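You operate a simulated robot arm through the tools that you are given. There is no shell and no other tool. Be economical: measure what you need, move in short steps, check, and stop when the job is done.

You are at the controls of a simulated robot arm. One attempt, no reset.

JOB
Pile some things up. At the end: the orange autumn tin from the tree end is on the bench middle, with the brown pine cone from there on top of it and the blue round cell on top of that; the grey zinc bolt is on the bench middle; whatever was shut is shut again. Leave all else as you found it, and nothing knocked over.

Only the result counts: the job must be done as asked and must still hold three seconds after the hand-in. Knocking over, shifting, dropping, spilling or breaking anything else fails it.

ROBOT AND FRAMES
A 7-joint arm with a two-finger parallel gripper, fixed in place. Base frame: the origin is at the foot of the arm, x ahead of it, y to its left, z up; the work surface is at about z = 0.95. Readings come in m, degrees, newtons and seconds.
Its first joint turns from -166.0 to 166.0 degrees. Payload 4.4 kg.
Tool frame: the origin (TCP) lies between the finger pads and is the grasp point; the fingertips stand 0.023 m ahead of it; z points along the fingers, y is the line along which they close. Largest opening 0.094 m; finger width 0.038, thickness 0.01; the body of the gripper, 0.054 by 0.096 m, starts 0.039 m behind the TCP.
Orientation is told as [roll, pitch, yaw] about the base's x, y, z axes, in that order, counted from this pose: with the fingers straight down and closing along the base's y, the tool's x points along the base's -x, its y along +y and its z along -z.

CONTROLS
- The arm moves only by the tool drive_tool. Its argument "series" is a list of rows, each a list of 3 entries, a list of its own where there are three numbers: the shift along the tool's x, y, z in units of 150 mm (1.0 is 150 mm), then the turn, a rotation vector about the tool's x, y, z in units of 120 degrees (1.0 is 120 degrees), then the finger opening in m, from 0 to 0.094. In form: [[[dx, dy, dz], [wx, wy, wz], hand], ...]. A call has 1 to 20 rows; each row is the pose to reach, as a shift and turn from the pose commanded when the call began, along the tool's axes at that moment. A call with a number of a shift or a turn outside -1 to 1 is refused whole. Rows are played at 5 a second. More than 0.05 m and 8.6 degrees between two rows, or a gripper value outside its range, and nothing of the call is played. A pose out of reach is approached as far as the arm can. The call stops where the force on the tool passes 40 N (or 10 N more than at its start, if that is more) or the arm is blocked; 0.2 s more then pass. The fingers move at their own pace (about 0.072 m/s each) and stop on an object; they squeeze with about 32 N. The grip force told is the motor's: it shows also when the fingers shut on nothing. Time passes only in rows, and 0.2 s behind the last, so rows that repeat a pose let the fingers close. It gives the time, the measured TCP pose, the force on the tool (base axes), the opening and the grip force at its end, in the units of the frame above (readings bear some noise).
- Cameras (640 x 400 px; columns grow to the right, rows downward): "scene" is fixed at [0.4015, -0.5011, 1.7047]; the picture's right is [0.91, -0.41, 0.00], its down [-0.28, -0.61, -0.74] and it looks along [0.30, 0.67, -0.67] (base axes); focal length 299 px, centre (320, 200). "wrist" rides on the gripper at [0.086, 0.016, -0.074] in the tool frame; the picture's right is [-0.18, 0.98, 0.00], its down [-0.58, -0.11, -0.81] and it looks along [-0.79, -0.15, 0.59] (tool axes); focal length 243 px, centre (320, 200). There is no depth. A picture from a camera that has moved, and an enlarged one, comes with that camera's place and axes in the base frame and with its lens.
- grab_frame(camera): a new picture of that camera. The clock stands still meanwhile.
- inspect(camera, box): a new picture of the part [left, top, right, bottom] of that camera's present view, enlarged. The clock stands still meanwhile.
- job_done(): hands the job in; it is judged then, once.

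Go step by step. Nothing tells you positions but the pictures and the camera data: compare them with the known pose of the tool, close in by small moves and look again before you grip or let go. The budget is 120 turns and 68 pictures, counting those below and the enlarged ones. Unless the task says otherwise, let go and move clear before handing in, and close with one line.

The tools are called as name(argument=value, ...) on one line, values as JSON. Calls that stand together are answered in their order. drive_tool: Moves the arm, as the interface text tells. Its arguments: {"type":"object","properties":{"series":{"type":"array","items":{"type":"array"}}},"required":["series"]} The other tools are called the same way: grab_frame (camera) takes a picture; inspect (camera, box) takes an enlarged picture of a part of a camera's view; job_done () hands the job in.

At the start:

```text
clock: 0.0
tcp_pos: [0.7291, 0.1816, 1.2984]
orientation: [0.1, 0.0, 0.0]
wrist_force: [0.6, -0.1, 0.0]
gripper_width: 0.0939
grip_force: 0.1
```

scene: 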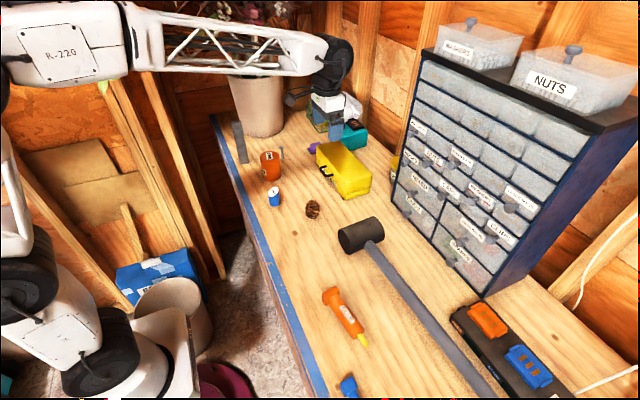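
wrist: 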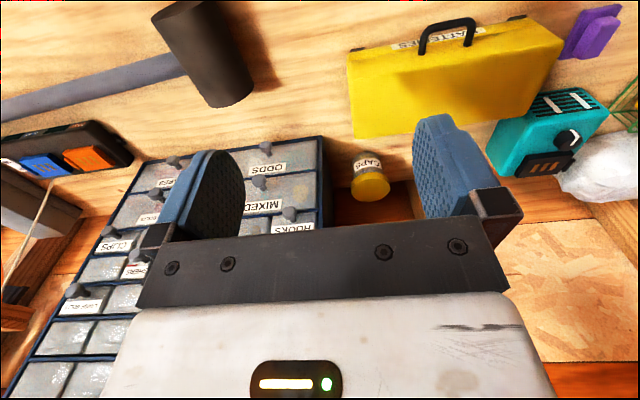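

I see a bench with an orange tin, a blue cell, a pine cone, a yellow case and a drawer cabinet. I'll enlarge the views to identify the items before moving.

inspect(camera="scene", box=[210, 80, 410, 230])

inspect(camera="scene", box=[380, 60, 580, 290])

inspect(camera="scene", box=[300, 200, 600, 400])

```text
2.67 times, centred on (310, 155) of scene
camera zoom: at [0.4015, -0.5011, 1.7047], right [0.91, -0.41, 0.0], down [-0.28, -0.61, -0.74], along [0.3, 0.67, -0.67], focal length 796 px, centre (347, 320)
```

zoom: 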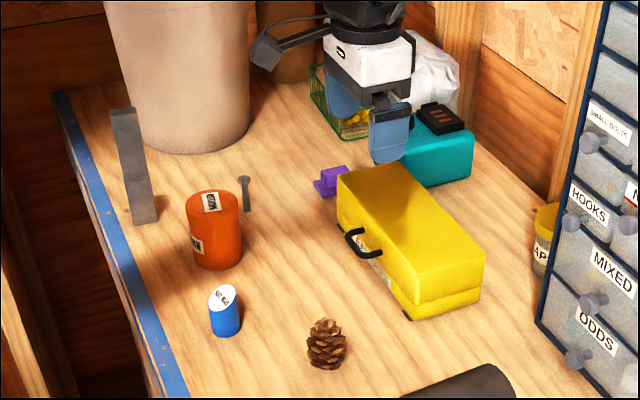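

```text
1.74 times, centred on (480, 175) of scene
camera zoom: at [0.4015, -0.5011, 1.7047], right [0.91, -0.41, 0.0], down [-0.28, -0.61, -0.74], along [0.3, 0.67, -0.67], focal length 519 px, centre (42, 244)
```

zoom: 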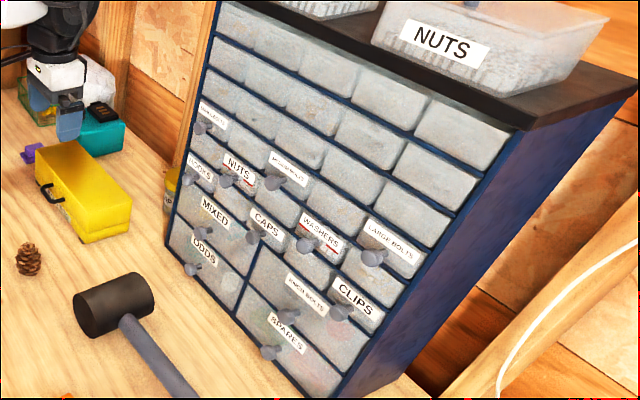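

```text
2.00 times, centred on (450, 300) of scene
camera zoom: at [0.4015, -0.5011, 1.7047], right [0.91, -0.41, 0.0], down [-0.28, -0.61, -0.74], along [0.3, 0.67, -0.67], focal length 597 px, centre (60, 0)
```

zoom: 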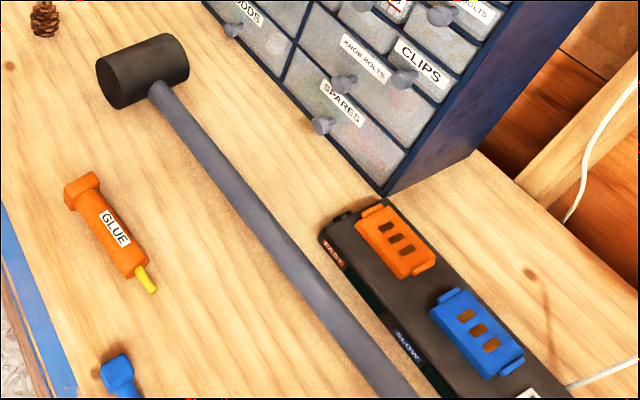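

The blue cylinder, the grey pin and the labels need a closer look.

inspect(camera="scene", box=[250, 140, 330, 220])

inspect(camera="scene", box=[380, 100, 460, 180])

inspect(camera="scene", box=[220, 0, 380, 160])

inspect(camera="wrist", box=[320, 0, 640, 220])

inspect(camera="scene", box=[410, 140, 540, 270])

```text
5.00 times, centred on (290, 180) of scene
camera zoom: at [0.4015, -0.5011, 1.7047], right [0.91, -0.41, 0.0], down [-0.28, -0.61, -0.74], along [0.3, 0.67, -0.67], focal length 1493 px, centre (470, 300)
```

zoom: 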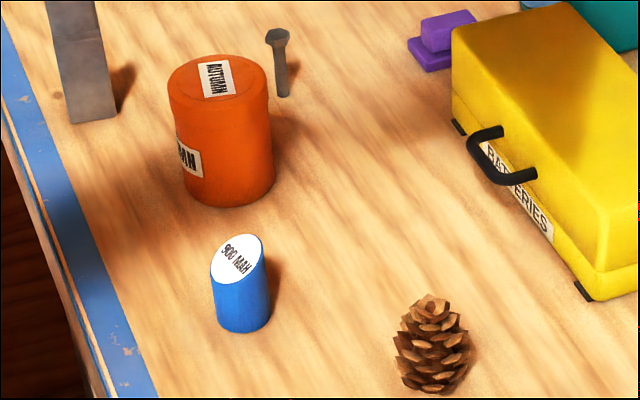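

```text
5.00 times, centred on (420, 140) of scene
camera zoom: at [0.4015, -0.5011, 1.7047], right [0.91, -0.41, 0.0], down [-0.28, -0.61, -0.74], along [0.3, 0.67, -0.67], focal length 1493 px, centre (-180, 500)
```

zoom: 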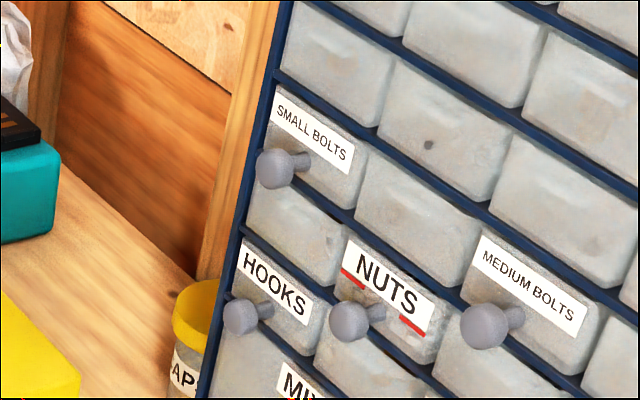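

```text
2.50 times, centred on (300, 80) of scene
camera zoom: at [0.4015, -0.5011, 1.7047], right [0.91, -0.41, 0.0], down [-0.28, -0.61, -0.74], along [0.3, 0.67, -0.67], focal length 746 px, centre (370, 500)
```

zoom: 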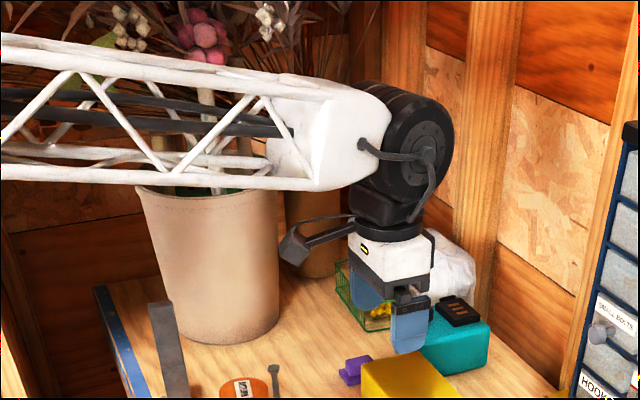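

```text
1.82 times, centred on (480, 110) of wrist
camera zoom: at [0.6409, 0.1971, 1.3742], right [0.18, 0.98, 0.0], down [0.58, -0.11, 0.81], along [0.79, -0.15, -0.59], focal length 441 px, centre (29, 364)
```

zoom: 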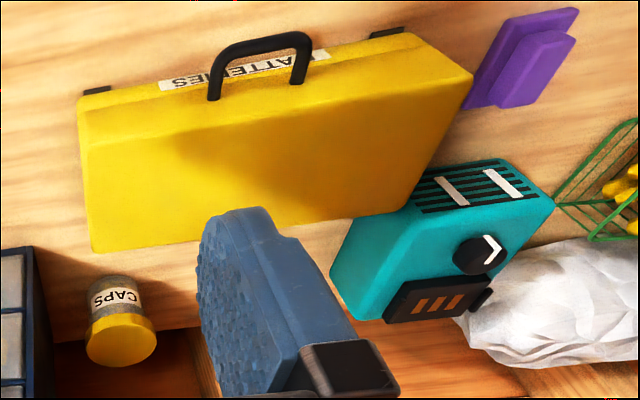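

```text
3.08 times, centred on (475, 205) of scene
camera zoom: at [0.4015, -0.5011, 1.7047], right [0.91, -0.41, 0.0], down [-0.28, -0.61, -0.74], along [0.3, 0.67, -0.67], focal length 919 px, centre (-157, 185)
```

zoom: 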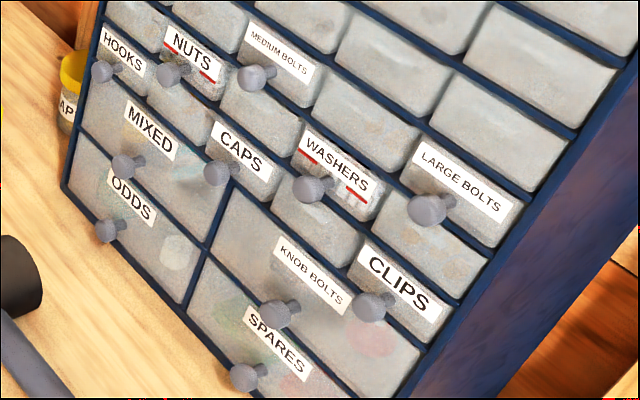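

The items seem to lie left of centre (tree/plant end at +y). I'll turn the wrist camera towards +y to look at the tree end properly.

drive_tool(series=[[[0.06, -0.09, -0.03], [0, 0, -0.068], 0.094], [[0.12, -0.18, -0.06], [0, 0, -0.136], 0.094], [[0.18, -0.27, -0.09], [0, 0, -0.204], 0.094], [[0.24, -0.36, -0.12], [0, 0, -0.272], 0.094], [[0.3, -0.45, -0.15], [0, 0, -0.34], 0.094], [[0.36, -0.54, -0.18], [0, 0, -0.408], 0.094], [[0.42, -0.63, -0.21], [0, 0, -0.476], 0.094], [[0.48, -0.72, -0.24], [0, 0, -0.544], 0.094], [[0.54, -0.81, -0.27], [0, 0, -0.612], 0.094], [[0.6, -0.9, -0.3], [0, 0, -0.68], 0.094], [[0.66, -1.0, -0.33], [0, 0, -0.75], 0.094]])

grab_frame(camera="wrist")

grab_frame(camera="scene")

```text
clock: 2.4
tcp_pos: [0.6295, 0.0315, 1.3472]
orientation: [0.0, 0.0, 90.1]
wrist_force: [0.8, 0.0, 0.7]
gripper_width: 0.0939
grip_force: 0.0
```

```text
57 pictures are left
camera wrist: at [0.6124, -0.0557, 1.4232], right [-0.98, 0.18, 0.0], down [0.11, 0.58, 0.81], along [0.15, 0.79, -0.59], focal length 243 px, centre (320, 200)
```

wrist: 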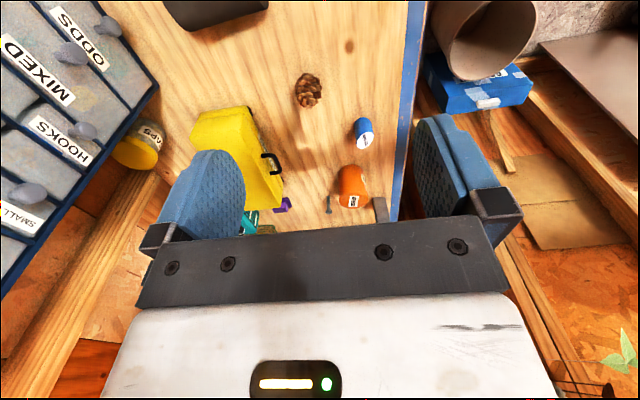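

```text
56 pictures are left
```

scene: 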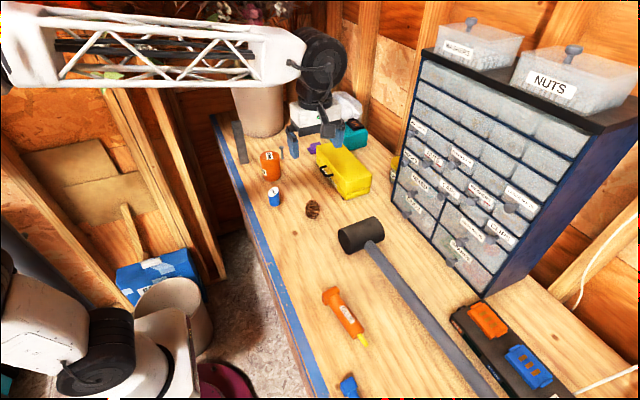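

The tree end holds the tin, bolt (apparently standing), cell and cone. I'll check the other end of the bench for look-alikes.

drive_tool(series=[[[0, 0, 0], [0, 0, 0.068], 0.094], [[0, 0, 0], [0, 0, 0.136], 0.094], [[0, 0, 0], [0, 0, 0.204], 0.094], [[0, 0, 0], [0, 0, 0.272], 0.094], [[0, 0, 0], [0, 0, 0.34], 0.094], [[0, 0, 0], [0, 0, 0.408], 0.094], [[0, 0, 0], [0, 0, 0.476], 0.094], [[0, 0, 0], [0, 0, 0.544], 0.094], [[0, 0, 0], [0, 0, 0.612], 0.094], [[0, 0, 0], [0, 0, 0.68], 0.094], [[0, 0, 0], [0, 0, 0.75], 0.094]])

drive_tool(series=[[[0, -0.06, 0], [0, 0, 0.068], 0.094], [[0, -0.12, 0], [0, 0, 0.136], 0.094], [[0, -0.18, 0], [0, 0, 0.204], 0.094], [[0, -0.24, 0], [0, 0, 0.272], 0.094], [[0, -0.3, 0], [0, 0, 0.34], 0.094], [[0, -0.36, 0], [0, 0, 0.408], 0.094], [[0, -0.42, 0], [0, 0, 0.476], 0.094], [[0, -0.48, 0], [0, 0, 0.544], 0.094], [[0, -0.54, 0], [0, 0, 0.612], 0.094], [[0, -0.6, 0], [0, 0, 0.68], 0.094], [[0, -0.66, 0], [0, 0, 0.75], 0.094]])

grab_frame(camera="wrist")

```text
clock: 4.8
tcp_pos: [0.6299, 0.0315, 1.3475]
orientation: [0.0, 0.0, -0.1]
wrist_force: [-0.8, 0.4, -0.1]
gripper_width: 0.0942
grip_force: 0.1
```

```text
clock: 7.2
tcp_pos: [0.6304, -0.0666, 1.3475]
orientation: [0.0, 0.0, -90.1]
wrist_force: [0.5, 0.1, -0.1]
gripper_width: 0.0939
grip_force: 0.0
```

```text
55 pictures are left
camera wrist: at [0.6447, 0.019, 1.4244], right [0.98, -0.19, 0.0], down [-0.11, -0.58, 0.81], along [-0.15, -0.79, -0.59], focal length 243 px, centre (320, 200)
```

wrist: 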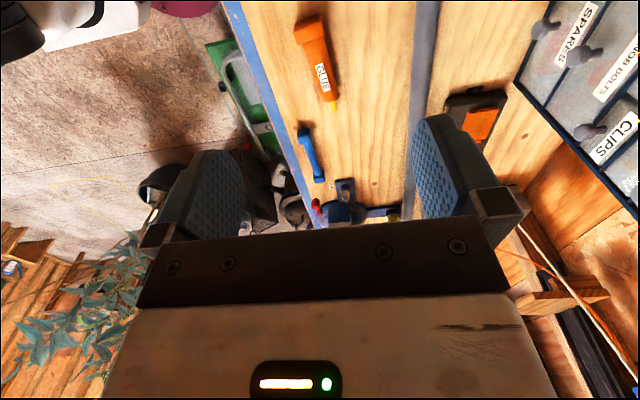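

The far end shows a vice-like thing and some foliage on the floor. I'll enlarge it.

inspect(camera="wrist", box=[230, 100, 430, 230])

inspect(camera="wrist", box=[0, 130, 240, 290])

```text
3.08 times, centred on (330, 165) of wrist
camera zoom: at [0.6447, 0.019, 1.4244], right [0.98, -0.19, 0.0], down [-0.11, -0.58, 0.81], along [-0.15, -0.79, -0.59], focal length 746 px, centre (289, 308)
```

zoom: 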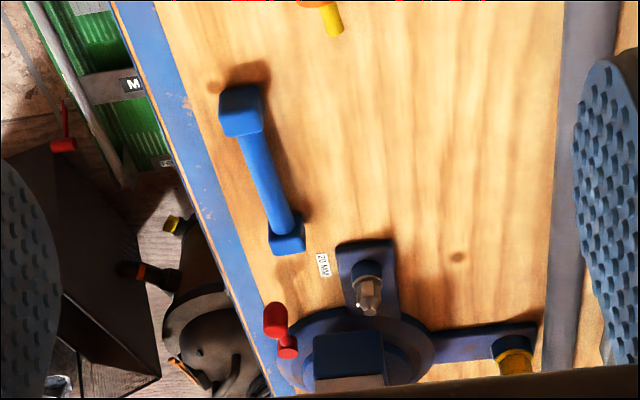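

```text
2.50 times, centred on (120, 210) of wrist
camera zoom: at [0.6447, 0.019, 1.4244], right [0.98, -0.19, 0.0], down [-0.11, -0.58, 0.81], along [-0.15, -0.79, -0.59], focal length 606 px, centre (820, 175)
```

zoom: 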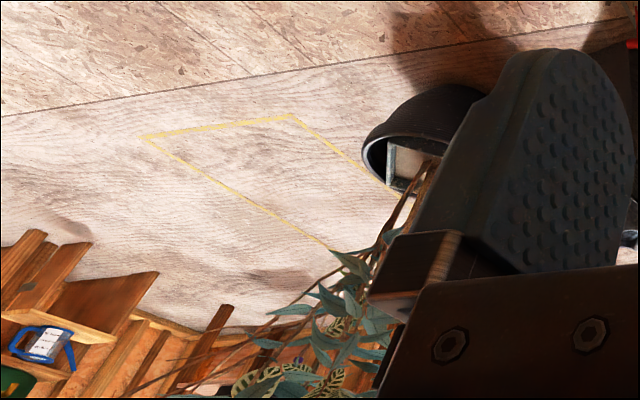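

The bench runs from about y=-0.75 (vice) to 1.1 (plants), so its middle is near y≈0.1, and I see no look-alikes. I'll go back to face +y and view the tin and bolt from closer.

drive_tool(series=[[[0, 0, 0], [0, 0, -0.068], 0.094], [[0, 0, 0], [0, 0, -0.136], 0.094], [[0, 0, 0], [0, 0, -0.204], 0.094], [[0, 0, 0], [0, 0, -0.272], 0.094], [[0, 0, 0], [0, 0, -0.34], 0.094], [[0, 0, 0], [0, 0, -0.408], 0.094], [[0, 0, 0], [0, 0, -0.476], 0.094], [[0, 0, 0], [0, 0, -0.544], 0.094], [[0, 0, 0], [0, 0, -0.612], 0.094], [[0, 0, 0], [0, 0, -0.68], 0.094], [[0, 0, 0], [0, 0, -0.75], 0.094]])

drive_tool(series=[[[0, 0.09, 0.06], [0, 0, -0.068], 0.094], [[0, 0.18, 0.12], [0, 0, -0.136], 0.094], [[0, 0.27, 0.18], [0, 0, -0.204], 0.094], [[0, 0.36, 0.24], [0, 0, -0.272], 0.094], [[0, 0.45, 0.3], [0, 0, -0.34], 0.094], [[0, 0.54, 0.36], [0, 0, -0.408], 0.094], [[0, 0.63, 0.42], [0, 0, -0.476], 0.094], [[0, 0.72, 0.48], [0, 0, -0.544], 0.094], [[0, 0.81, 0.54], [0, 0, -0.612], 0.094], [[0, 0.9, 0.6], [0, 0, -0.68], 0.094], [[0, 1.0, 0.66], [0, 0, -0.75], 0.094]])

drive_tool(series=[[[-0.25, 0, 0], [0, 0, 0], 0.094], [[-0.5, 0, 0.1], [0, 0, 0], 0.094], [[-0.75, 0, 0.2], [0, 0, 0], 0.094], [[-1.0, 0, 0.3], [0, 0, 0], 0.094]])

grab_frame(camera="wrist")

```text
clock: 9.6
tcp_pos: [0.6295, -0.0664, 1.349]
orientation: [-0.1, 0.0, 0.1]
wrist_force: [-0.6, -0.3, 0.0]
gripper_width: 0.0939
grip_force: 0.1
```

```text
clock: 12.0
tcp_pos: [0.6298, 0.0833, 1.2489]
orientation: [0.0, 0.0, 90.2]
wrist_force: [0.7, -0.5, 0.0]
gripper_width: 0.0939
grip_force: 0.0
```

```text
clock: 13.0
tcp_pos: [0.6291, 0.2331, 1.2056]
orientation: [-0.1, 0.0, 89.9]
wrist_force: [0.2, 1.2, -0.2]
gripper_width: 0.094
grip_force: 0.1
```

```text
52 pictures are left
camera wrist: at [0.6123, 0.1456, 1.2815], right [-0.98, 0.18, 0.0], down [0.11, 0.58, 0.81], along [0.15, 0.79, -0.59], focal length 243 px, centre (320, 200)
```

wrist: 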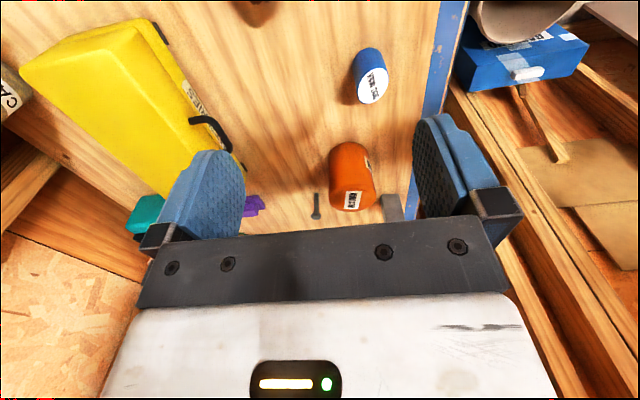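

The picture is upside-down but clear; the bolt stands beside the tin. I'll enlarge for precise edges.

inspect(camera="wrist", box=[280, 30, 420, 225])

```text
2.05 times, centred on (350, 128) of wrist
camera zoom: at [0.6123, 0.1456, 1.2815], right [-0.98, 0.18, 0.0], down [0.11, 0.58, 0.81], along [0.15, 0.79, -0.59], focal length 498 px, centre (258, 349)
```

zoom: 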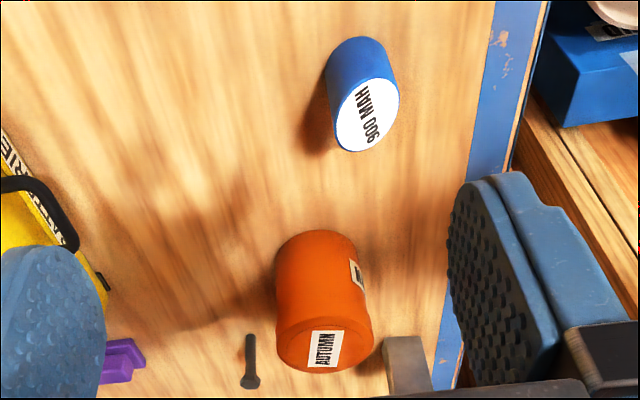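

Next I move above the tin, staying high, to check the alignment and view the bolt from a steeper angle.

drive_tool(series=[[[-0.25, 0.02, 0.05], [0, 0, 0], 0.094], [[-0.5, 0.04, 0.1], [0, 0, 0], 0.094], [[-0.75, 0.06, 0.15], [0, 0, 0], 0.094], [[-1.0, 0.06, 0.2], [0, 0, 0], 0.094]])

grab_frame(camera="wrist")

```text
clock: 14.0
tcp_pos: [0.6198, 0.3824, 1.1752]
orientation: [0.0, -0.1, 90.1]
wrist_force: [0.1, 1.9, -0.1]
gripper_width: 0.0939
grip_force: 0.1
```

```text
50 pictures are left
camera wrist: at [0.6032, 0.2951, 1.2502], right [-0.98, 0.18, 0.0], down [0.11, 0.58, 0.81], along [0.15, 0.79, -0.59], focal length 243 px, centre (320, 200)
```

wrist: 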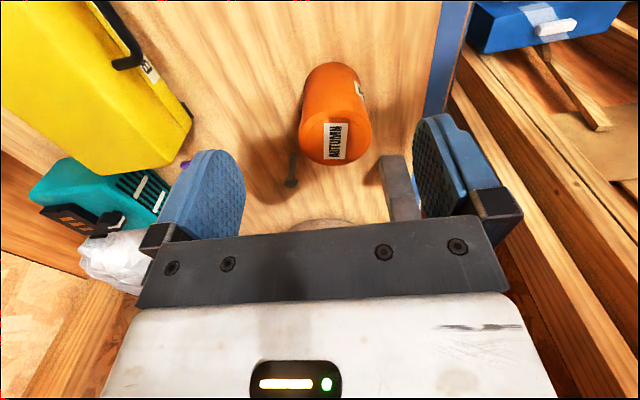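

inspect(camera="wrist", box=[260, 50, 440, 230])

```text
2.22 times, centred on (350, 140) of wrist
camera zoom: at [0.6032, 0.2951, 1.2502], right [-0.98, 0.18, 0.0], down [0.11, 0.58, 0.81], along [0.15, 0.79, -0.59], focal length 539 px, centre (253, 333)
```

zoom: 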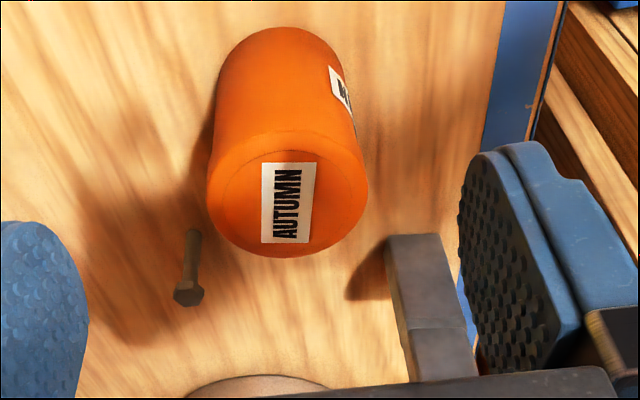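

The bolt stands upright at about (0.699, 0.563), 6 cm tall. The tin is about 76 mm wide, centred near (0.617, 0.467), top at about 1.044; I move over it and check before descending.

drive_tool(series=[[[-0.28, 0.01, 0.1], [0, 0, 0], 0.094], [[-0.564, 0.02, 0.25], [0, 0, 0], 0.094], [[-0.564, 0.02, 0.45], [0, 0, 0], 0.094]])

grab_frame(camera="wrist")

```text
clock: 14.8
tcp_pos: [0.618, 0.4677, 1.1092]
orientation: [-0.1, 0.0, 90.0]
wrist_force: [-0.4, 0.4, -0.2]
gripper_width: 0.094
grip_force: 0.0
```

```text
48 pictures are left
camera wrist: at [0.6003, 0.3814, 1.1846], right [-0.98, 0.18, 0.0], down [0.11, 0.58, 0.81], along [0.15, 0.79, -0.59], focal length 243 px, centre (320, 200)
```

wrist: 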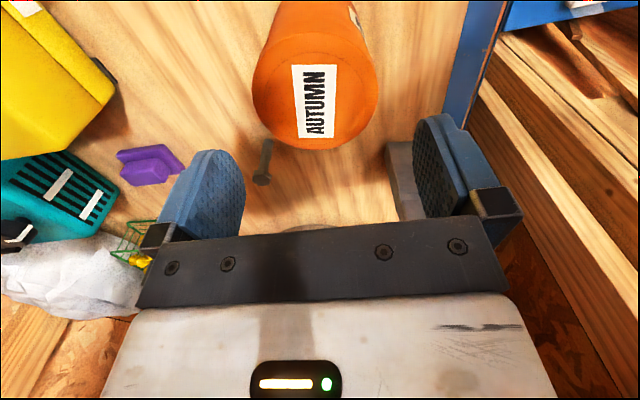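

The tin sits centred between the fingers (x≈0.618, y≈0.466). I descend to z≈1.015 and close.

drive_tool(series=[[[0, 0, 0.15], [0, 0, 0], 0.094], [[0, 0, 0.3], [0, 0, 0], 0.094], [[0, 0, 0.45], [0, 0, 0], 0.094], [[0, 0, 0.55], [0, 0, 0], 0.094], [[0, 0, 0.627], [0, 0, 0], 0.094], [[0, 0, 0.627], [0, 0, 0], 0.06], [[0, 0, 0.627], [0, 0, 0], 0.06], [[0, 0, 0.627], [0, 0, 0], 0.06]])

grab_frame(camera="scene")

```text
clock: 16.6
tcp_pos: [0.6174, 0.4683, 1.0134]
orientation: [0.0, 0.1, 90.0]
wrist_force: [-0.1, -1.2, 2.0]
gripper_width: 0.0741
grip_force: 31.7
```

```text
47 pictures are left
```

scene: 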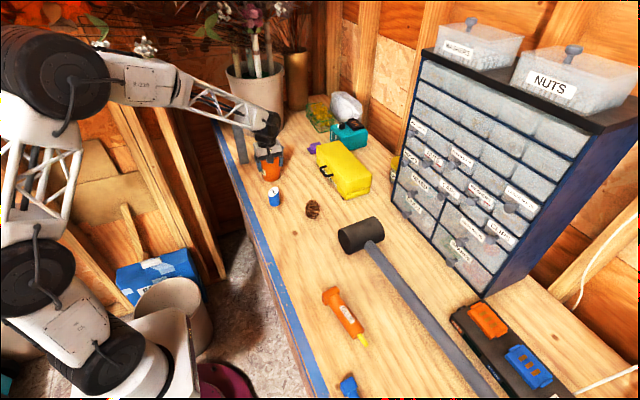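

The tin is held (74 mm). I lift it straight up and carry it towards the middle.

drive_tool(series=[[[0, 0, -0.1], [0, 0, 0], 0.06], [[0, 0, -0.35], [0, 0, 0], 0.06], [[0, 0, -0.6], [0, 0, 0], 0.06], [[0, 0, -0.867], [0, 0, 0], 0.06], [[0.2, 0.02, -0.867], [0, 0, 0], 0.06], [[0.45, 0.05, -0.867], [0, 0, 0], 0.06], [[0.7, 0.1, -0.867], [0, 0, 0], 0.06], [[1.0, 0.147, -0.867], [0, 0, 0], 0.06]])

drive_tool(series=[[[0.25, 0, 0], [0, 0, 0], 0.06], [[0.5, 0, 0], [0, 0, 0], 0.06], [[0.75, 0, 0], [0, 0, 0], 0.06], [[1.0, 0, 0], [0, 0, 0], 0.06]])

drive_tool(series=[[[0.25, 0, 0], [0, 0, 0], 0.06], [[0.5, 0, 0], [0, 0, 0], 0.06], [[0.7, 0, 0], [0, 0, 0], 0.06], [[0.787, 0, 0], [0, 0, 0], 0.06], [[0.787, 0, 0.2], [0, 0, 0], 0.06], [[0.787, 0, 0.4], [0, 0, 0], 0.06], [[0.787, 0, 0.5], [0, 0, 0], 0.06]])

grab_frame(camera="scene")

```text
clock: 18.4
tcp_pos: [0.5929, 0.3162, 1.143]
orientation: [0.0, 0.0, 90.1]
wrist_force: [0.1, 0.3, 0.3]
gripper_width: 0.0599
grip_force: 0.0
```

```text
clock: 19.4
tcp_pos: [0.5946, 0.1662, 1.1447]
orientation: [0.0, 0.1, 90.0]
wrist_force: [-0.2, -0.4, 0.3]
gripper_width: 0.06
grip_force: 0.1
```

```text
clock: 21.0
tcp_pos: [0.5946, 0.0488, 1.0684]
orientation: [0.0, 0.0, 90.0]
wrist_force: [-0.5, 0.9, -0.5]
gripper_width: 0.06
grip_force: 0.1
```

```text
46 pictures are left
```

scene: 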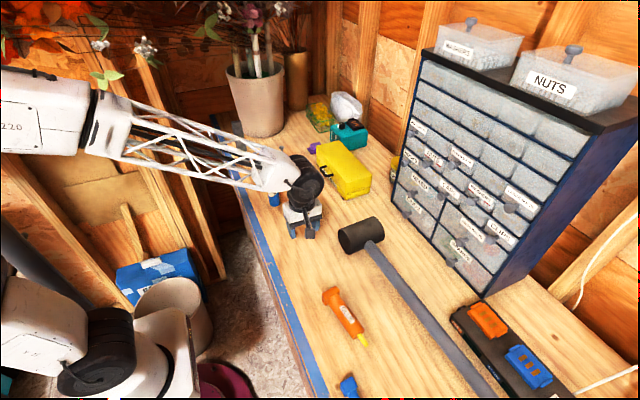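

The gripper is empty (opening 0.060), so the tin slipped out at some point. I'll raise the arm and look where it is before anything else.

drive_tool(series=[[[0, 0, -0.25], [0, 0, 0], 0.06], [[0, 0, -0.5], [0, 0, 0], 0.094], [[0.2, 0.2, -0.75], [0, 0, 0], 0.094], [[0.4, 0.4, -0.9], [0, 0, 0], 0.094], [[0.7, 0.4, -0.95], [0, 0, 0], 0.094]])

grab_frame(camera="wrist")

inspect(camera="scene", box=[200, 80, 400, 230])

```text
refused: row 3 steps farther than a row can; nothing moved
```

```text
45 pictures are left
camera wrist: at [0.5778, -0.0386, 1.1437], right [-0.98, 0.18, 0.0], down [0.11, 0.58, 0.81], along [0.15, 0.79, -0.59], focal length 243 px, centre (320, 200)
```

wrist: 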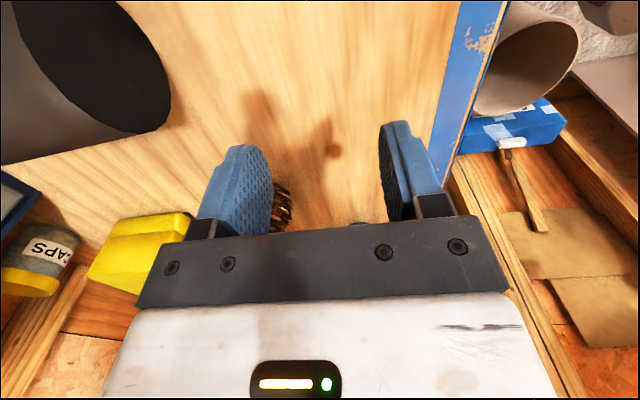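

```text
2.67 times, centred on (300, 155) of scene
camera zoom: at [0.4015, -0.5011, 1.7047], right [0.91, -0.41, 0.0], down [-0.28, -0.61, -0.74], along [0.3, 0.67, -0.67], focal length 796 px, centre (373, 320)
```

zoom: 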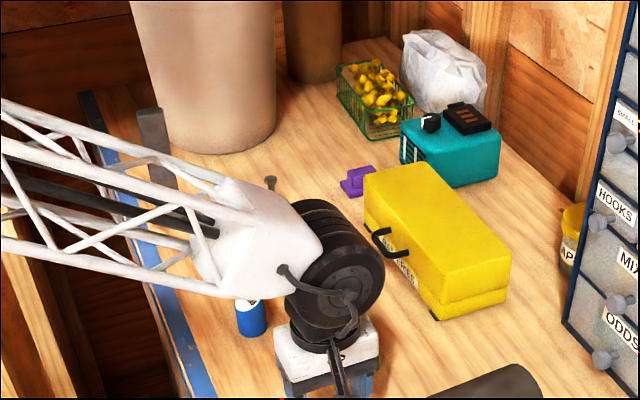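

The tin is hidden behind the arm; I'll back up in smaller steps and look again.

drive_tool(series=[[[0, 0, -0.25], [0, 0, 0], 0.06], [[0, 0, -0.5], [0, 0, 0], 0.094], [[0.2, 0, -0.7], [0, 0, 0], 0.094], [[0.4, 0, -0.9], [0, 0, 0], 0.094], [[0.7, 0, -0.95], [0, 0, 0], 0.094]])

grab_frame(camera="wrist")

grab_frame(camera="scene")

```text
clock: 22.2
tcp_pos: [0.595, -0.0592, 1.2117]
orientation: [0.0, 0.1, 90.0]
wrist_force: [0.1, 0.0, 0.4]
gripper_width: 0.094
grip_force: 0.2
```

```text
43 pictures are left
camera wrist: at [0.5781, -0.1462, 1.2866], right [-0.98, 0.18, 0.0], down [0.11, 0.58, 0.81], along [0.15, 0.79, -0.59], focal length 243 px, centre (320, 200)
```

wrist: 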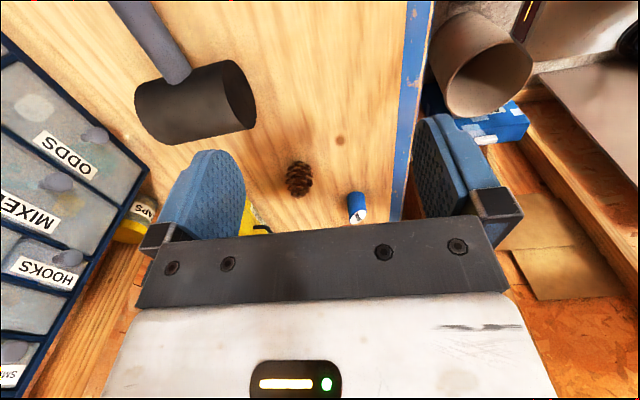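

```text
42 pictures are left
```

scene: 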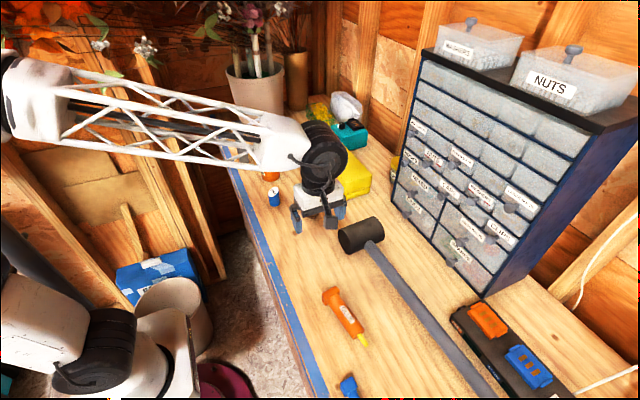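

The tin seems still near its old place; the cell and cone are undisturbed. I'll go back over to the view position to see the tin's state.

drive_tool(series=[[[-0.25, 0, 0], [0, 0, 0], 0.094], [[-0.5, 0, 0], [0, 0, 0], 0.094], [[-0.75, 0, 0], [0, 0, 0], 0.094], [[-1.0, 0, 0], [0, 0, 0], 0.094]])

drive_tool(series=[[[-0.25, 0, 0], [0, 0, 0], 0.094], [[-0.5, -0.03, 0], [0, 0, 0], 0.094], [[-0.75, -0.06, 0], [0, 0, 0], 0.094], [[-1.0, -0.12, 0], [0, 0, 0], 0.094]])

drive_tool(series=[[[-0.25, 0, 0.05], [0, 0, 0], 0.094], [[-0.5, 0, 0.1], [0, 0, 0], 0.094], [[-0.75, 0, 0.17], [0, 0, 0], 0.094], [[-1.0, 0, 0.24], [0, 0, 0], 0.094]])

inspect(camera="wrist", box=[220, 0, 460, 230])

```text
clock: 23.2
tcp_pos: [0.5942, 0.0943, 1.2104]
orientation: [-0.1, 0.1, 90.0]
wrist_force: [0.7, -0.1, 0.3]
gripper_width: 0.0939
grip_force: 0.0
```

```text
clock: 24.2
tcp_pos: [0.6154, 0.2431, 1.208]
orientation: [0.0, 0.0, 89.9]
wrist_force: [0.5, -0.2, 1.1]
gripper_width: 0.0942
grip_force: 0.0
```

```text
clock: 25.2
tcp_pos: [0.6136, 0.3955, 1.1754]
orientation: [0.0, 0.0, 90.1]
wrist_force: [-0.4, 1.2, -0.2]
gripper_width: 0.0941
grip_force: 0.0
```

```text
1.74 times, centred on (340, 115) of wrist
camera zoom: at [0.5964, 0.3075, 1.2514], right [-0.98, 0.18, 0.0], down [0.11, 0.58, 0.81], along [0.15, 0.79, -0.59], focal length 422 px, centre (285, 348)
```

zoom: 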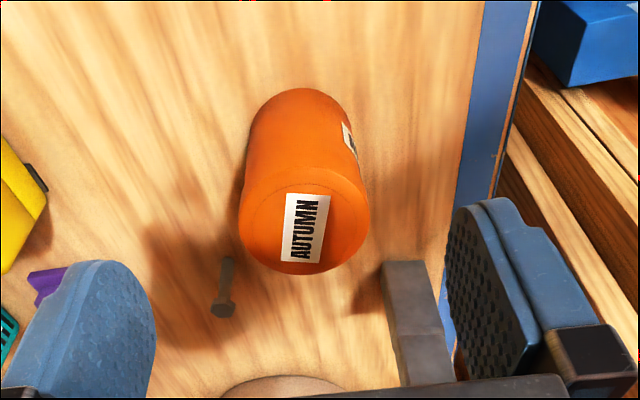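

The tin stands unmoved; it just slipped in the grip. I regrip, commanding the fingers fully shut, and lift very slowly while watching the force.

drive_tool(series=[[[-0.24, -0.02, 0.1], [0, 0, 0], 0.094], [[-0.477, -0.036, 0.25], [0, 0, 0], 0.094], [[-0.477, -0.036, 0.45], [0, 0, 0], 0.094], [[-0.477, -0.036, 0.6], [0, 0, 0], 0.094]])

drive_tool(series=[[[0, 0, 0.15], [0, 0, 0], 0.094], [[0, 0, 0.3], [0, 0, 0], 0.094], [[0, 0, 0.42], [0, 0, 0], 0.094], [[0, 0, 0.49], [0, 0, 0], 0.094], [[0, 0, 0.49], [0, 0, 0], 0.0], [[0, 0, 0.49], [0, 0, 0], 0.0], [[0, 0, 0.49], [0, 0, 0], 0.0], [[0, 0, 0.49], [0, 0, 0], 0.0]])

drive_tool(series=[[[0, 0, -0.01], [0, 0, 0], 0.0], [[0, 0, -0.03], [0, 0, 0], 0.0], [[0, 0, -0.05], [0, 0, 0], 0.0], [[0, 0, -0.07], [0, 0, 0], 0.0]])

```text
clock: 26.2
tcp_pos: [0.6178, 0.4662, 1.0851]
orientation: [0.0, 0.1, 90.0]
wrist_force: [0.8, -0.8, 0.5]
gripper_width: 0.094
grip_force: 0.0
```

```text
clock: 28.0
tcp_pos: [0.6207, 0.4657, 1.0109]
orientation: [0.0, 0.0, 90.0]
wrist_force: [-0.6, 1.0, 12.3]
gripper_width: 0.0728
grip_force: 32.0
```

```text
clock: 29.0
tcp_pos: [0.6189, 0.4658, 1.0218]
orientation: [0.0, 0.1, 90.0]
wrist_force: [-0.2, 1.2, -0.9]
gripper_width: 0.0736
grip_force: 32.1
```

Opening 73.6 mm and still gripping after a 1 cm lift. I check by picture whether the tin has risen.

inspect(camera="scene", box=[230, 120, 310, 210])

grab_frame(camera="wrist")

```text
4.44 times, centred on (270, 165) of scene
camera zoom: at [0.4015, -0.5011, 1.7047], right [0.91, -0.41, 0.0], down [-0.28, -0.61, -0.74], along [0.3, 0.67, -0.67], focal length 1327 px, centre (542, 356)
```

zoom: 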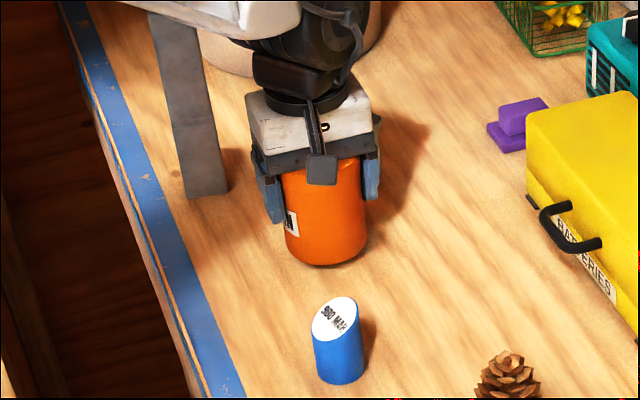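

```text
39 pictures are left
camera wrist: at [0.6016, 0.3784, 1.0972], right [-0.98, 0.18, 0.0], down [0.11, 0.58, 0.81], along [0.15, 0.79, -0.59], focal length 243 px, centre (320, 200)
```

wrist: 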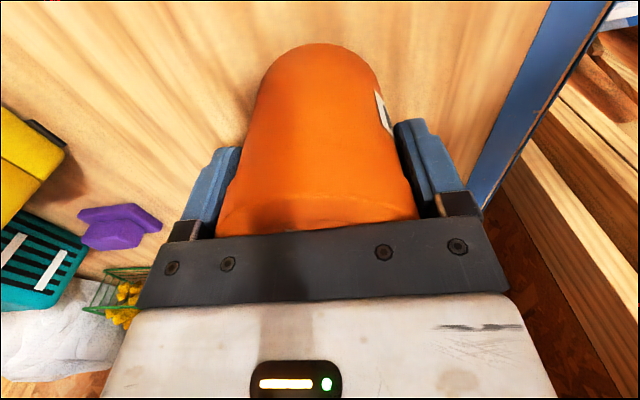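

It's ambiguous; I continue lifting slowly and check again.

drive_tool(series=[[[0, 0, -0.025], [0, 0, 0], 0.0], [[0, 0, -0.05], [0, 0, 0], 0.0], [[0, 0, -0.075], [0, 0, 0], 0.0], [[0, 0, -0.1], [0, 0, 0], 0.0], [[0, 0, -0.125], [0, 0, 0], 0.0], [[0, 0, -0.15], [0, 0, 0], 0.0]])

inspect(camera="scene", box=[230, 120, 310, 210])

```text
clock: 30.4
tcp_pos: [0.6183, 0.4658, 1.0434]
orientation: [0.1, -0.1, 90.0]
wrist_force: [0.1, 1.1, -1.1]
gripper_width: 0.0731
grip_force: 31.5
```

```text
4.44 times, centred on (270, 165) of scene
camera zoom: at [0.4015, -0.5011, 1.7047], right [0.91, -0.41, 0.0], down [-0.28, -0.61, -0.74], along [0.3, 0.67, -0.67], focal length 1327 px, centre (542, 356)
```

zoom: 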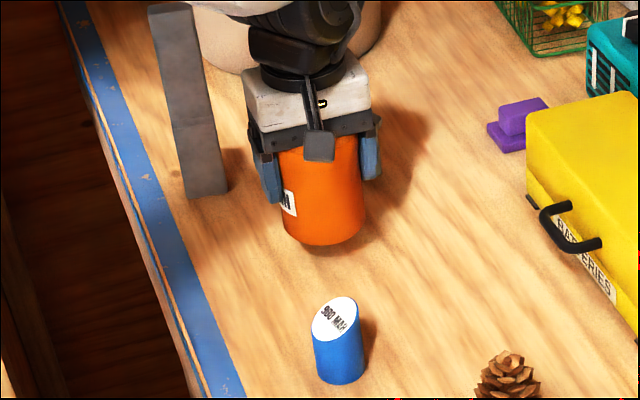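

Now the tin is lifted and light. I carry it gently to (0.595, 0.05) with the fingers commanded fully shut.

drive_tool(series=[[[0, 0, -0.05], [0, 0, 0], 0], [[0, 0, -0.1], [0, 0, 0], 0], [[0, 0, -0.16], [0, 0, 0], 0], [[0, 0, -0.24], [0, 0, 0], 0], [[0, 0, -0.32], [0, 0, 0], 0], [[0, 0, -0.42], [0, 0, 0], 0], [[0, 0, -0.52], [0, 0, 0], 0], [[0.05, 0, -0.56], [0, 0, 0], 0], [[0.12, 0, -0.56], [0, 0, 0], 0], [[0.22, 0, -0.56], [0, 0, 0], 0], [[0.34, 0, -0.56], [0, 0, 0], 0], [[0.46, 0, -0.56], [0, 0, 0], 0], [[0.6, 0, -0.56], [0, 0, 0], 0], [[0.74, 0, -0.56], [0, 0, 0], 0], [[0.88, 0, -0.56], [0, 0, 0], 0], [[1.0, 0, -0.56], [0, 0, 0], 0]])

drive_tool(series=[[[0.1, 0.01, 0], [0, 0, 0], 0], [[0.23, 0.03, 0], [0, 0, 0], 0], [[0.36, 0.05, 0], [0, 0, 0], 0], [[0.5, 0.07, 0], [0, 0, 0], 0], [[0.63, 0.09, 0], [0, 0, 0], 0], [[0.76, 0.11, 0], [0, 0, 0], 0], [[0.9, 0.13, 0], [0, 0, 0], 0], [[1.0, 0.147, 0], [0, 0, 0], 0]])

drive_tool(series=[[[0.1, 0, 0], [0, 0, 0], 0], [[0.23, 0, 0], [0, 0, 0], 0], [[0.36, 0, 0], [0, 0, 0], 0], [[0.5, 0, 0], [0, 0, 0], 0], [[0.63, 0, 0], [0, 0, 0], 0], [[0.74, 0, 0], [0, 0, 0], 0], [[0.77, 0, 0], [0, 0, 0], 0], [[0.77, 0, 0.1], [0, 0, 0], 0], [[0.77, 0, 0.2], [0, 0, 0], 0], [[0.77, 0, 0.3], [0, 0, 0], 0], [[0.77, 0, 0.4], [0, 0, 0], 0], [[0.77, 0, 0.5], [0, 0, 0], 0]])

inspect(camera="scene", box=[250, 160, 390, 260])

grab_frame(camera="wrist")

```text
clock: 33.8
tcp_pos: [0.619, 0.3146, 1.128]
orientation: [-0.1, 0.0, 90.0]
wrist_force: [-0.1, -1.0, -2.4]
gripper_width: 0.0732
grip_force: 32.0
```

```text
clock: 35.6
tcp_pos: [0.5958, 0.1651, 1.1271]
orientation: [0.0, 0.0, 90.0]
wrist_force: [0.8, 0.2, -1.4]
gripper_width: 0.0735
grip_force: 32.3
```

```text
clock: 38.2
tcp_pos: [0.5979, 0.0492, 1.0518]
orientation: [0.0, 0.0, 90.1]
wrist_force: [-0.7, -0.8, -1.8]
gripper_width: 0.0729
grip_force: 32.3
```

```text
4.00 times, centred on (320, 210) of scene
camera zoom: at [0.4015, -0.5011, 1.7047], right [0.91, -0.41, 0.0], down [-0.28, -0.61, -0.74], along [0.3, 0.67, -0.67], focal length 1194 px, centre (320, 160)
```

zoom: 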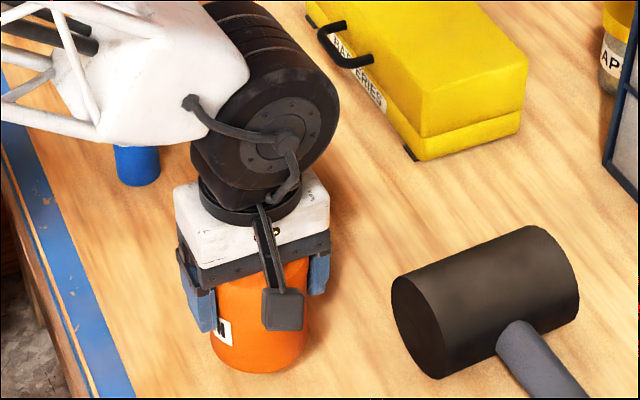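

```text
36 pictures are left
camera wrist: at [0.5796, -0.0373, 1.1273], right [-0.98, 0.18, 0.0], down [0.11, 0.58, 0.81], along [0.15, 0.79, -0.59], focal length 243 px, centre (320, 200)
```

wrist: 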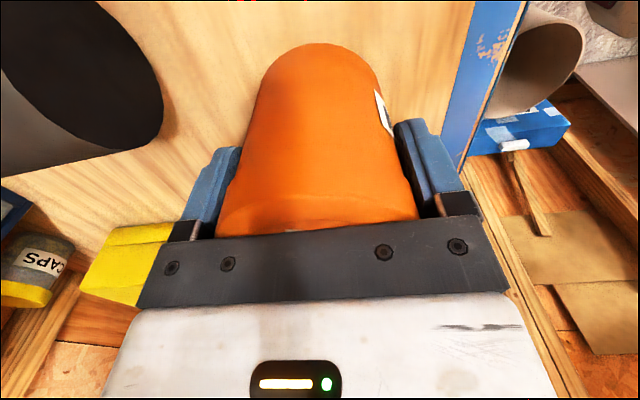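

The tin is held upright over the spot. I lower it gently to just above contact, then the last millimetres.

drive_tool(series=[[[0, 0, 0.06], [0, 0, 0], 0], [[0, 0, 0.12], [0, 0, 0], 0], [[0, 0, 0.17], [0, 0, 0], 0], [[0, 0, 0.2], [0, 0, 0], 0], [[0, 0, 0.22], [0, 0, 0], 0]])

drive_tool(series=[[[0, 0, 0.01], [0, 0, 0], 0], [[0, 0, 0.02], [0, 0, 0], 0], [[0, 0, 0.03], [0, 0, 0], 0]])

```text
clock: 39.4
tcp_pos: [0.5978, 0.0499, 1.0196]
orientation: [0.0, 0.0, 90.0]
wrist_force: [0.4, -0.8, -1.9]
gripper_width: 0.0733
grip_force: 31.7
```

```text
clock: 40.2
tcp_pos: [0.5973, 0.0496, 1.0152]
orientation: [0.0, 0.0, 90.1]
wrist_force: [-0.4, 0.2, -1.6]
gripper_width: 0.0732
grip_force: 32.1
```

drive_tool(series=[[[0, 0, 0.007], [0, 0, 0], 0], [[0, 0, 0.014], [0, 0, 0], 0], [[0, 0, 0.021], [0, 0, 0], 0], [[0, 0, 0.028], [0, 0, 0], 0]])

```text
clock: 41.2
tcp_pos: [0.5979, 0.0512, 1.0125]
orientation: [0.0, 0.0, 89.9]
wrist_force: [0.8, 0.7, -2.0]
gripper_width: 0.0734
grip_force: 31.9
```

The weight is still hanging on the tool, so there's no contact yet. I keep going in 1 mm steps.

drive_tool(series=[[[0, 0, 0.007], [0, 0, 0], 0], [[0, 0, 0.014], [0, 0, 0], 0], [[0, 0, 0.021], [0, 0, 0], 0]])

```text
clock: 42.1
tcp_pos: [0.5984, 0.0491, 1.0107]
orientation: [-0.2, 0.0, 90.0]
wrist_force: [1.6, -0.2, 3.5]
gripper_width: 0.0732
grip_force: 31.4
stopped in row 3: the force on the tool passed its limit (the readings are from after the stop); the commanded pose is now the measured one
```

Contact with the bench is made. I release and rise straight up.

drive_tool(series=[[[0, 0, 0], [0, 0, 0], 0.08], [[0, 0, 0], [0, 0, 0], 0.09], [[0, 0, 0], [0, 0, 0], 0.094], [[0, 0, 0], [0, 0, 0], 0.094], [[0, 0, -0.15], [0, 0, 0], 0.094], [[0, 0, -0.35], [0, 0, 0], 0.094], [[0, 0, -0.65], [0, 0, 0], 0.094], [[0.2, 0, -0.9], [0, 0, 0], 0.094], [[0.5, 0, -1.0], [0, 0, 0], 0.094], [[0.8, 0, -1.0], [0, 0, 0], 0.094]])

grab_frame(camera="wrist")

inspect(camera="scene", box=[220, 130, 400, 260])

```text
clock: 44.3
tcp_pos: [0.5956, -0.0693, 1.1588]
orientation: [-0.2, 0.0, 90.0]
wrist_force: [0.7, 0.8, -0.1]
gripper_width: 0.0942
grip_force: 0.0
```

```text
35 pictures are left
camera wrist: at [0.5781, -0.1562, 1.2342], right [-0.98, 0.18, 0.0], down [0.11, 0.58, 0.81], along [0.15, 0.79, -0.59], focal length 243 px, centre (320, 200)
```

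wrist: 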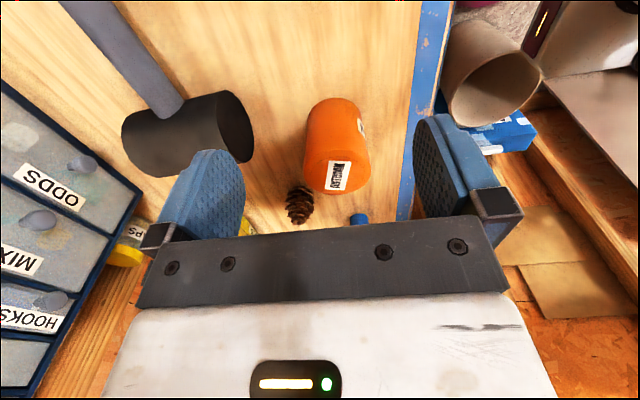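

```text
3.08 times, centred on (310, 195) of scene
camera zoom: at [0.4015, -0.5011, 1.7047], right [0.91, -0.41, 0.0], down [-0.28, -0.61, -0.74], along [0.3, 0.67, -0.67], focal length 919 px, centre (351, 215)
```

zoom: 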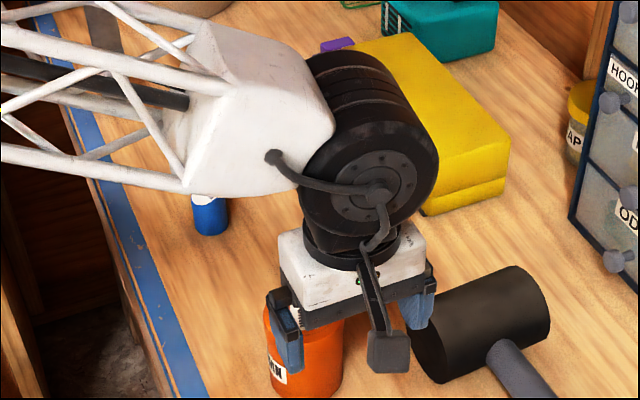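

The tin stands in the middle. Next is the cone: I swing the tool back to yaw 0 so that the camera stays clear of the tin, and look from close by.

drive_tool(series=[[[-0.09, 0, -0.05], [0, 0, 0.068], 0.094], [[-0.18, 0, -0.1], [0, 0, 0.136], 0.094], [[-0.27, 0, -0.1], [0, 0, 0.204], 0.094], [[-0.36, 0, -0.1], [0, 0, 0.272], 0.094], [[-0.45, 0, -0.1], [0, 0, 0.34], 0.094], [[-0.54, 0, -0.1], [0, 0, 0.408], 0.094], [[-0.63, 0, -0.1], [0, 0, 0.476], 0.094], [[-0.72, 0, -0.1], [0, 0, 0.544], 0.094], [[-0.81, 0, -0.1], [0, 0, 0.612], 0.094], [[-0.9, 0, -0.1], [0, 0, 0.68], 0.094], [[-1.0, 0, -0.1], [0, 0, 0.75], 0.094]])

drive_tool(series=[[[0, 0.25, 0], [0, 0, 0], 0.094], [[0, 0.5, 0.05], [0, 0, 0], 0.094], [[0, 0.7, 0.15], [0, 0, 0], 0.094], [[0, 0.7, 0.3], [0, 0, 0], 0.094]])

grab_frame(camera="wrist")

```text
clock: 46.7
tcp_pos: [0.5969, 0.0806, 1.1749]
orientation: [0.0, -0.1, -0.1]
wrist_force: [0.3, -0.3, 0.6]
gripper_width: 0.0941
grip_force: 0.1
```

```text
clock: 47.7
tcp_pos: [0.5959, 0.1849, 1.1303]
orientation: [0.1, -0.2, 0.0]
wrist_force: [0.3, 0.7, 0.0]
gripper_width: 0.0939
grip_force: 0.1
```

```text
33 pictures are left
camera wrist: at [0.5084, 0.2008, 1.206], right [0.18, 0.98, 0.0], down [0.58, -0.11, 0.81], along [0.79, -0.15, -0.59], focal length 243 px, centre (320, 200)
```

wrist: 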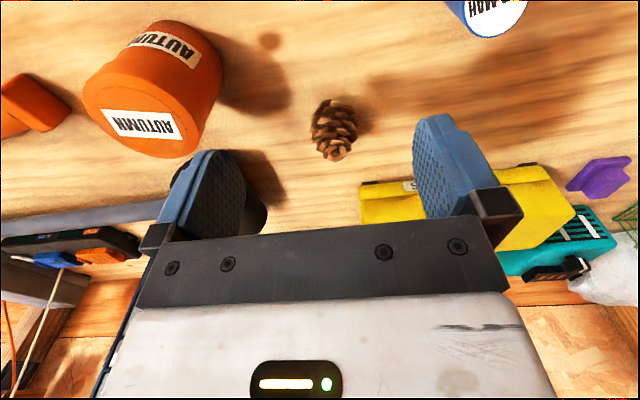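

The cone stands at about (0.679, 0.184), roughly 5 cm wide and perhaps 7 cm tall. I move above it and look again.

drive_tool(series=[[[-0.2, 0, 0], [0, 0, 0], 0.094], [[-0.4, 0, 0.0], [0, 0, 0], 0.094], [[-0.554, 0, 0.1], [0, 0, 0], 0.094], [[-0.554, 0, 0.2], [0, 0, 0], 0.094]])

grab_frame(camera="wrist")

```text
clock: 48.7
tcp_pos: [0.6823, 0.1837, 1.1]
orientation: [0.0, -0.2, 0.0]
wrist_force: [0.5, -0.2, 1.0]
gripper_width: 0.094
grip_force: 0.0
```

```text
32 pictures are left
camera wrist: at [0.5938, 0.2002, 1.1768], right [0.18, 0.98, 0.0], down [0.58, -0.11, 0.81], along [0.79, -0.15, -0.59], focal length 243 px, centre (320, 200)
```

wrist: 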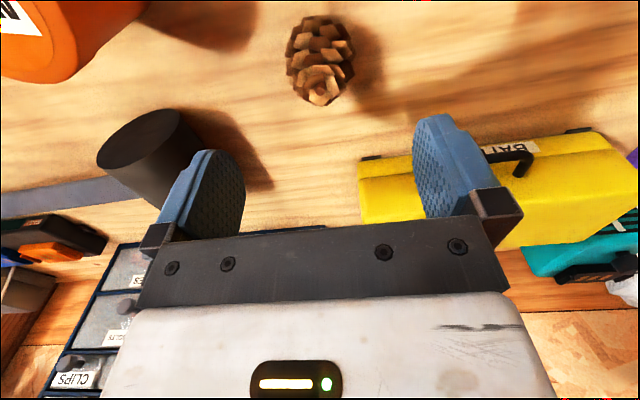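

The cone is centred between the fingers. I descend to z≈0.988 and close.

drive_tool(series=[[[0, 0, 0.2], [0, 0, 0], 0.094], [[0, 0, 0.4], [0, 0, 0], 0.094], [[0, 0, 0.55], [0, 0, 0], 0.094], [[0, 0, 0.68], [0, 0, 0], 0.094], [[0, 0, 0.747], [0, 0, 0], 0.094], [[0, 0, 0.747], [0, 0, 0], 0.094]])

inspect(camera="wrist", box=[160, 0, 500, 240])

inspect(camera="scene", box=[250, 150, 390, 260])

```text
clock: 50.1
tcp_pos: [0.6829, 0.1838, 0.9874]
orientation: [-0.1, -0.2, 0.0]
wrist_force: [0.9, 0.7, -1.1]
gripper_width: 0.0938
grip_force: 0.0
```

```text
1.67 times, centred on (330, 120) of wrist
camera zoom: at [0.5951, 0.1995, 1.0644], right [0.18, 0.98, 0.0], down [0.58, -0.11, 0.81], along [0.79, -0.15, -0.59], focal length 404 px, centre (303, 333)
```

zoom: 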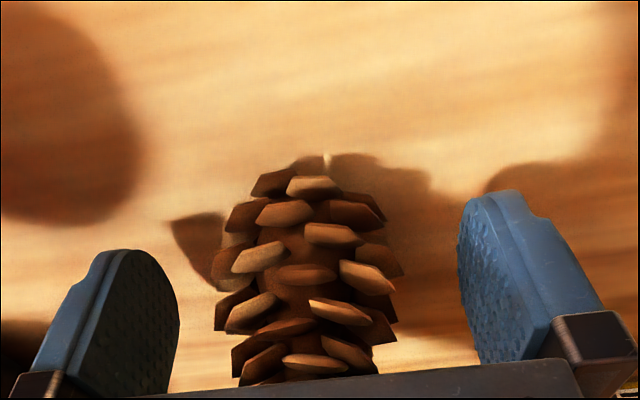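

```text
3.64 times, centred on (320, 205) of scene
camera zoom: at [0.4015, -0.5011, 1.7047], right [0.91, -0.41, 0.0], down [-0.28, -0.61, -0.74], along [0.3, 0.67, -0.67], focal length 1086 px, centre (320, 182)
```

zoom: 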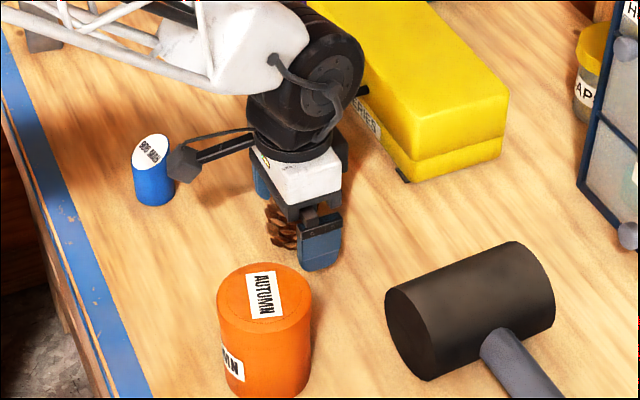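

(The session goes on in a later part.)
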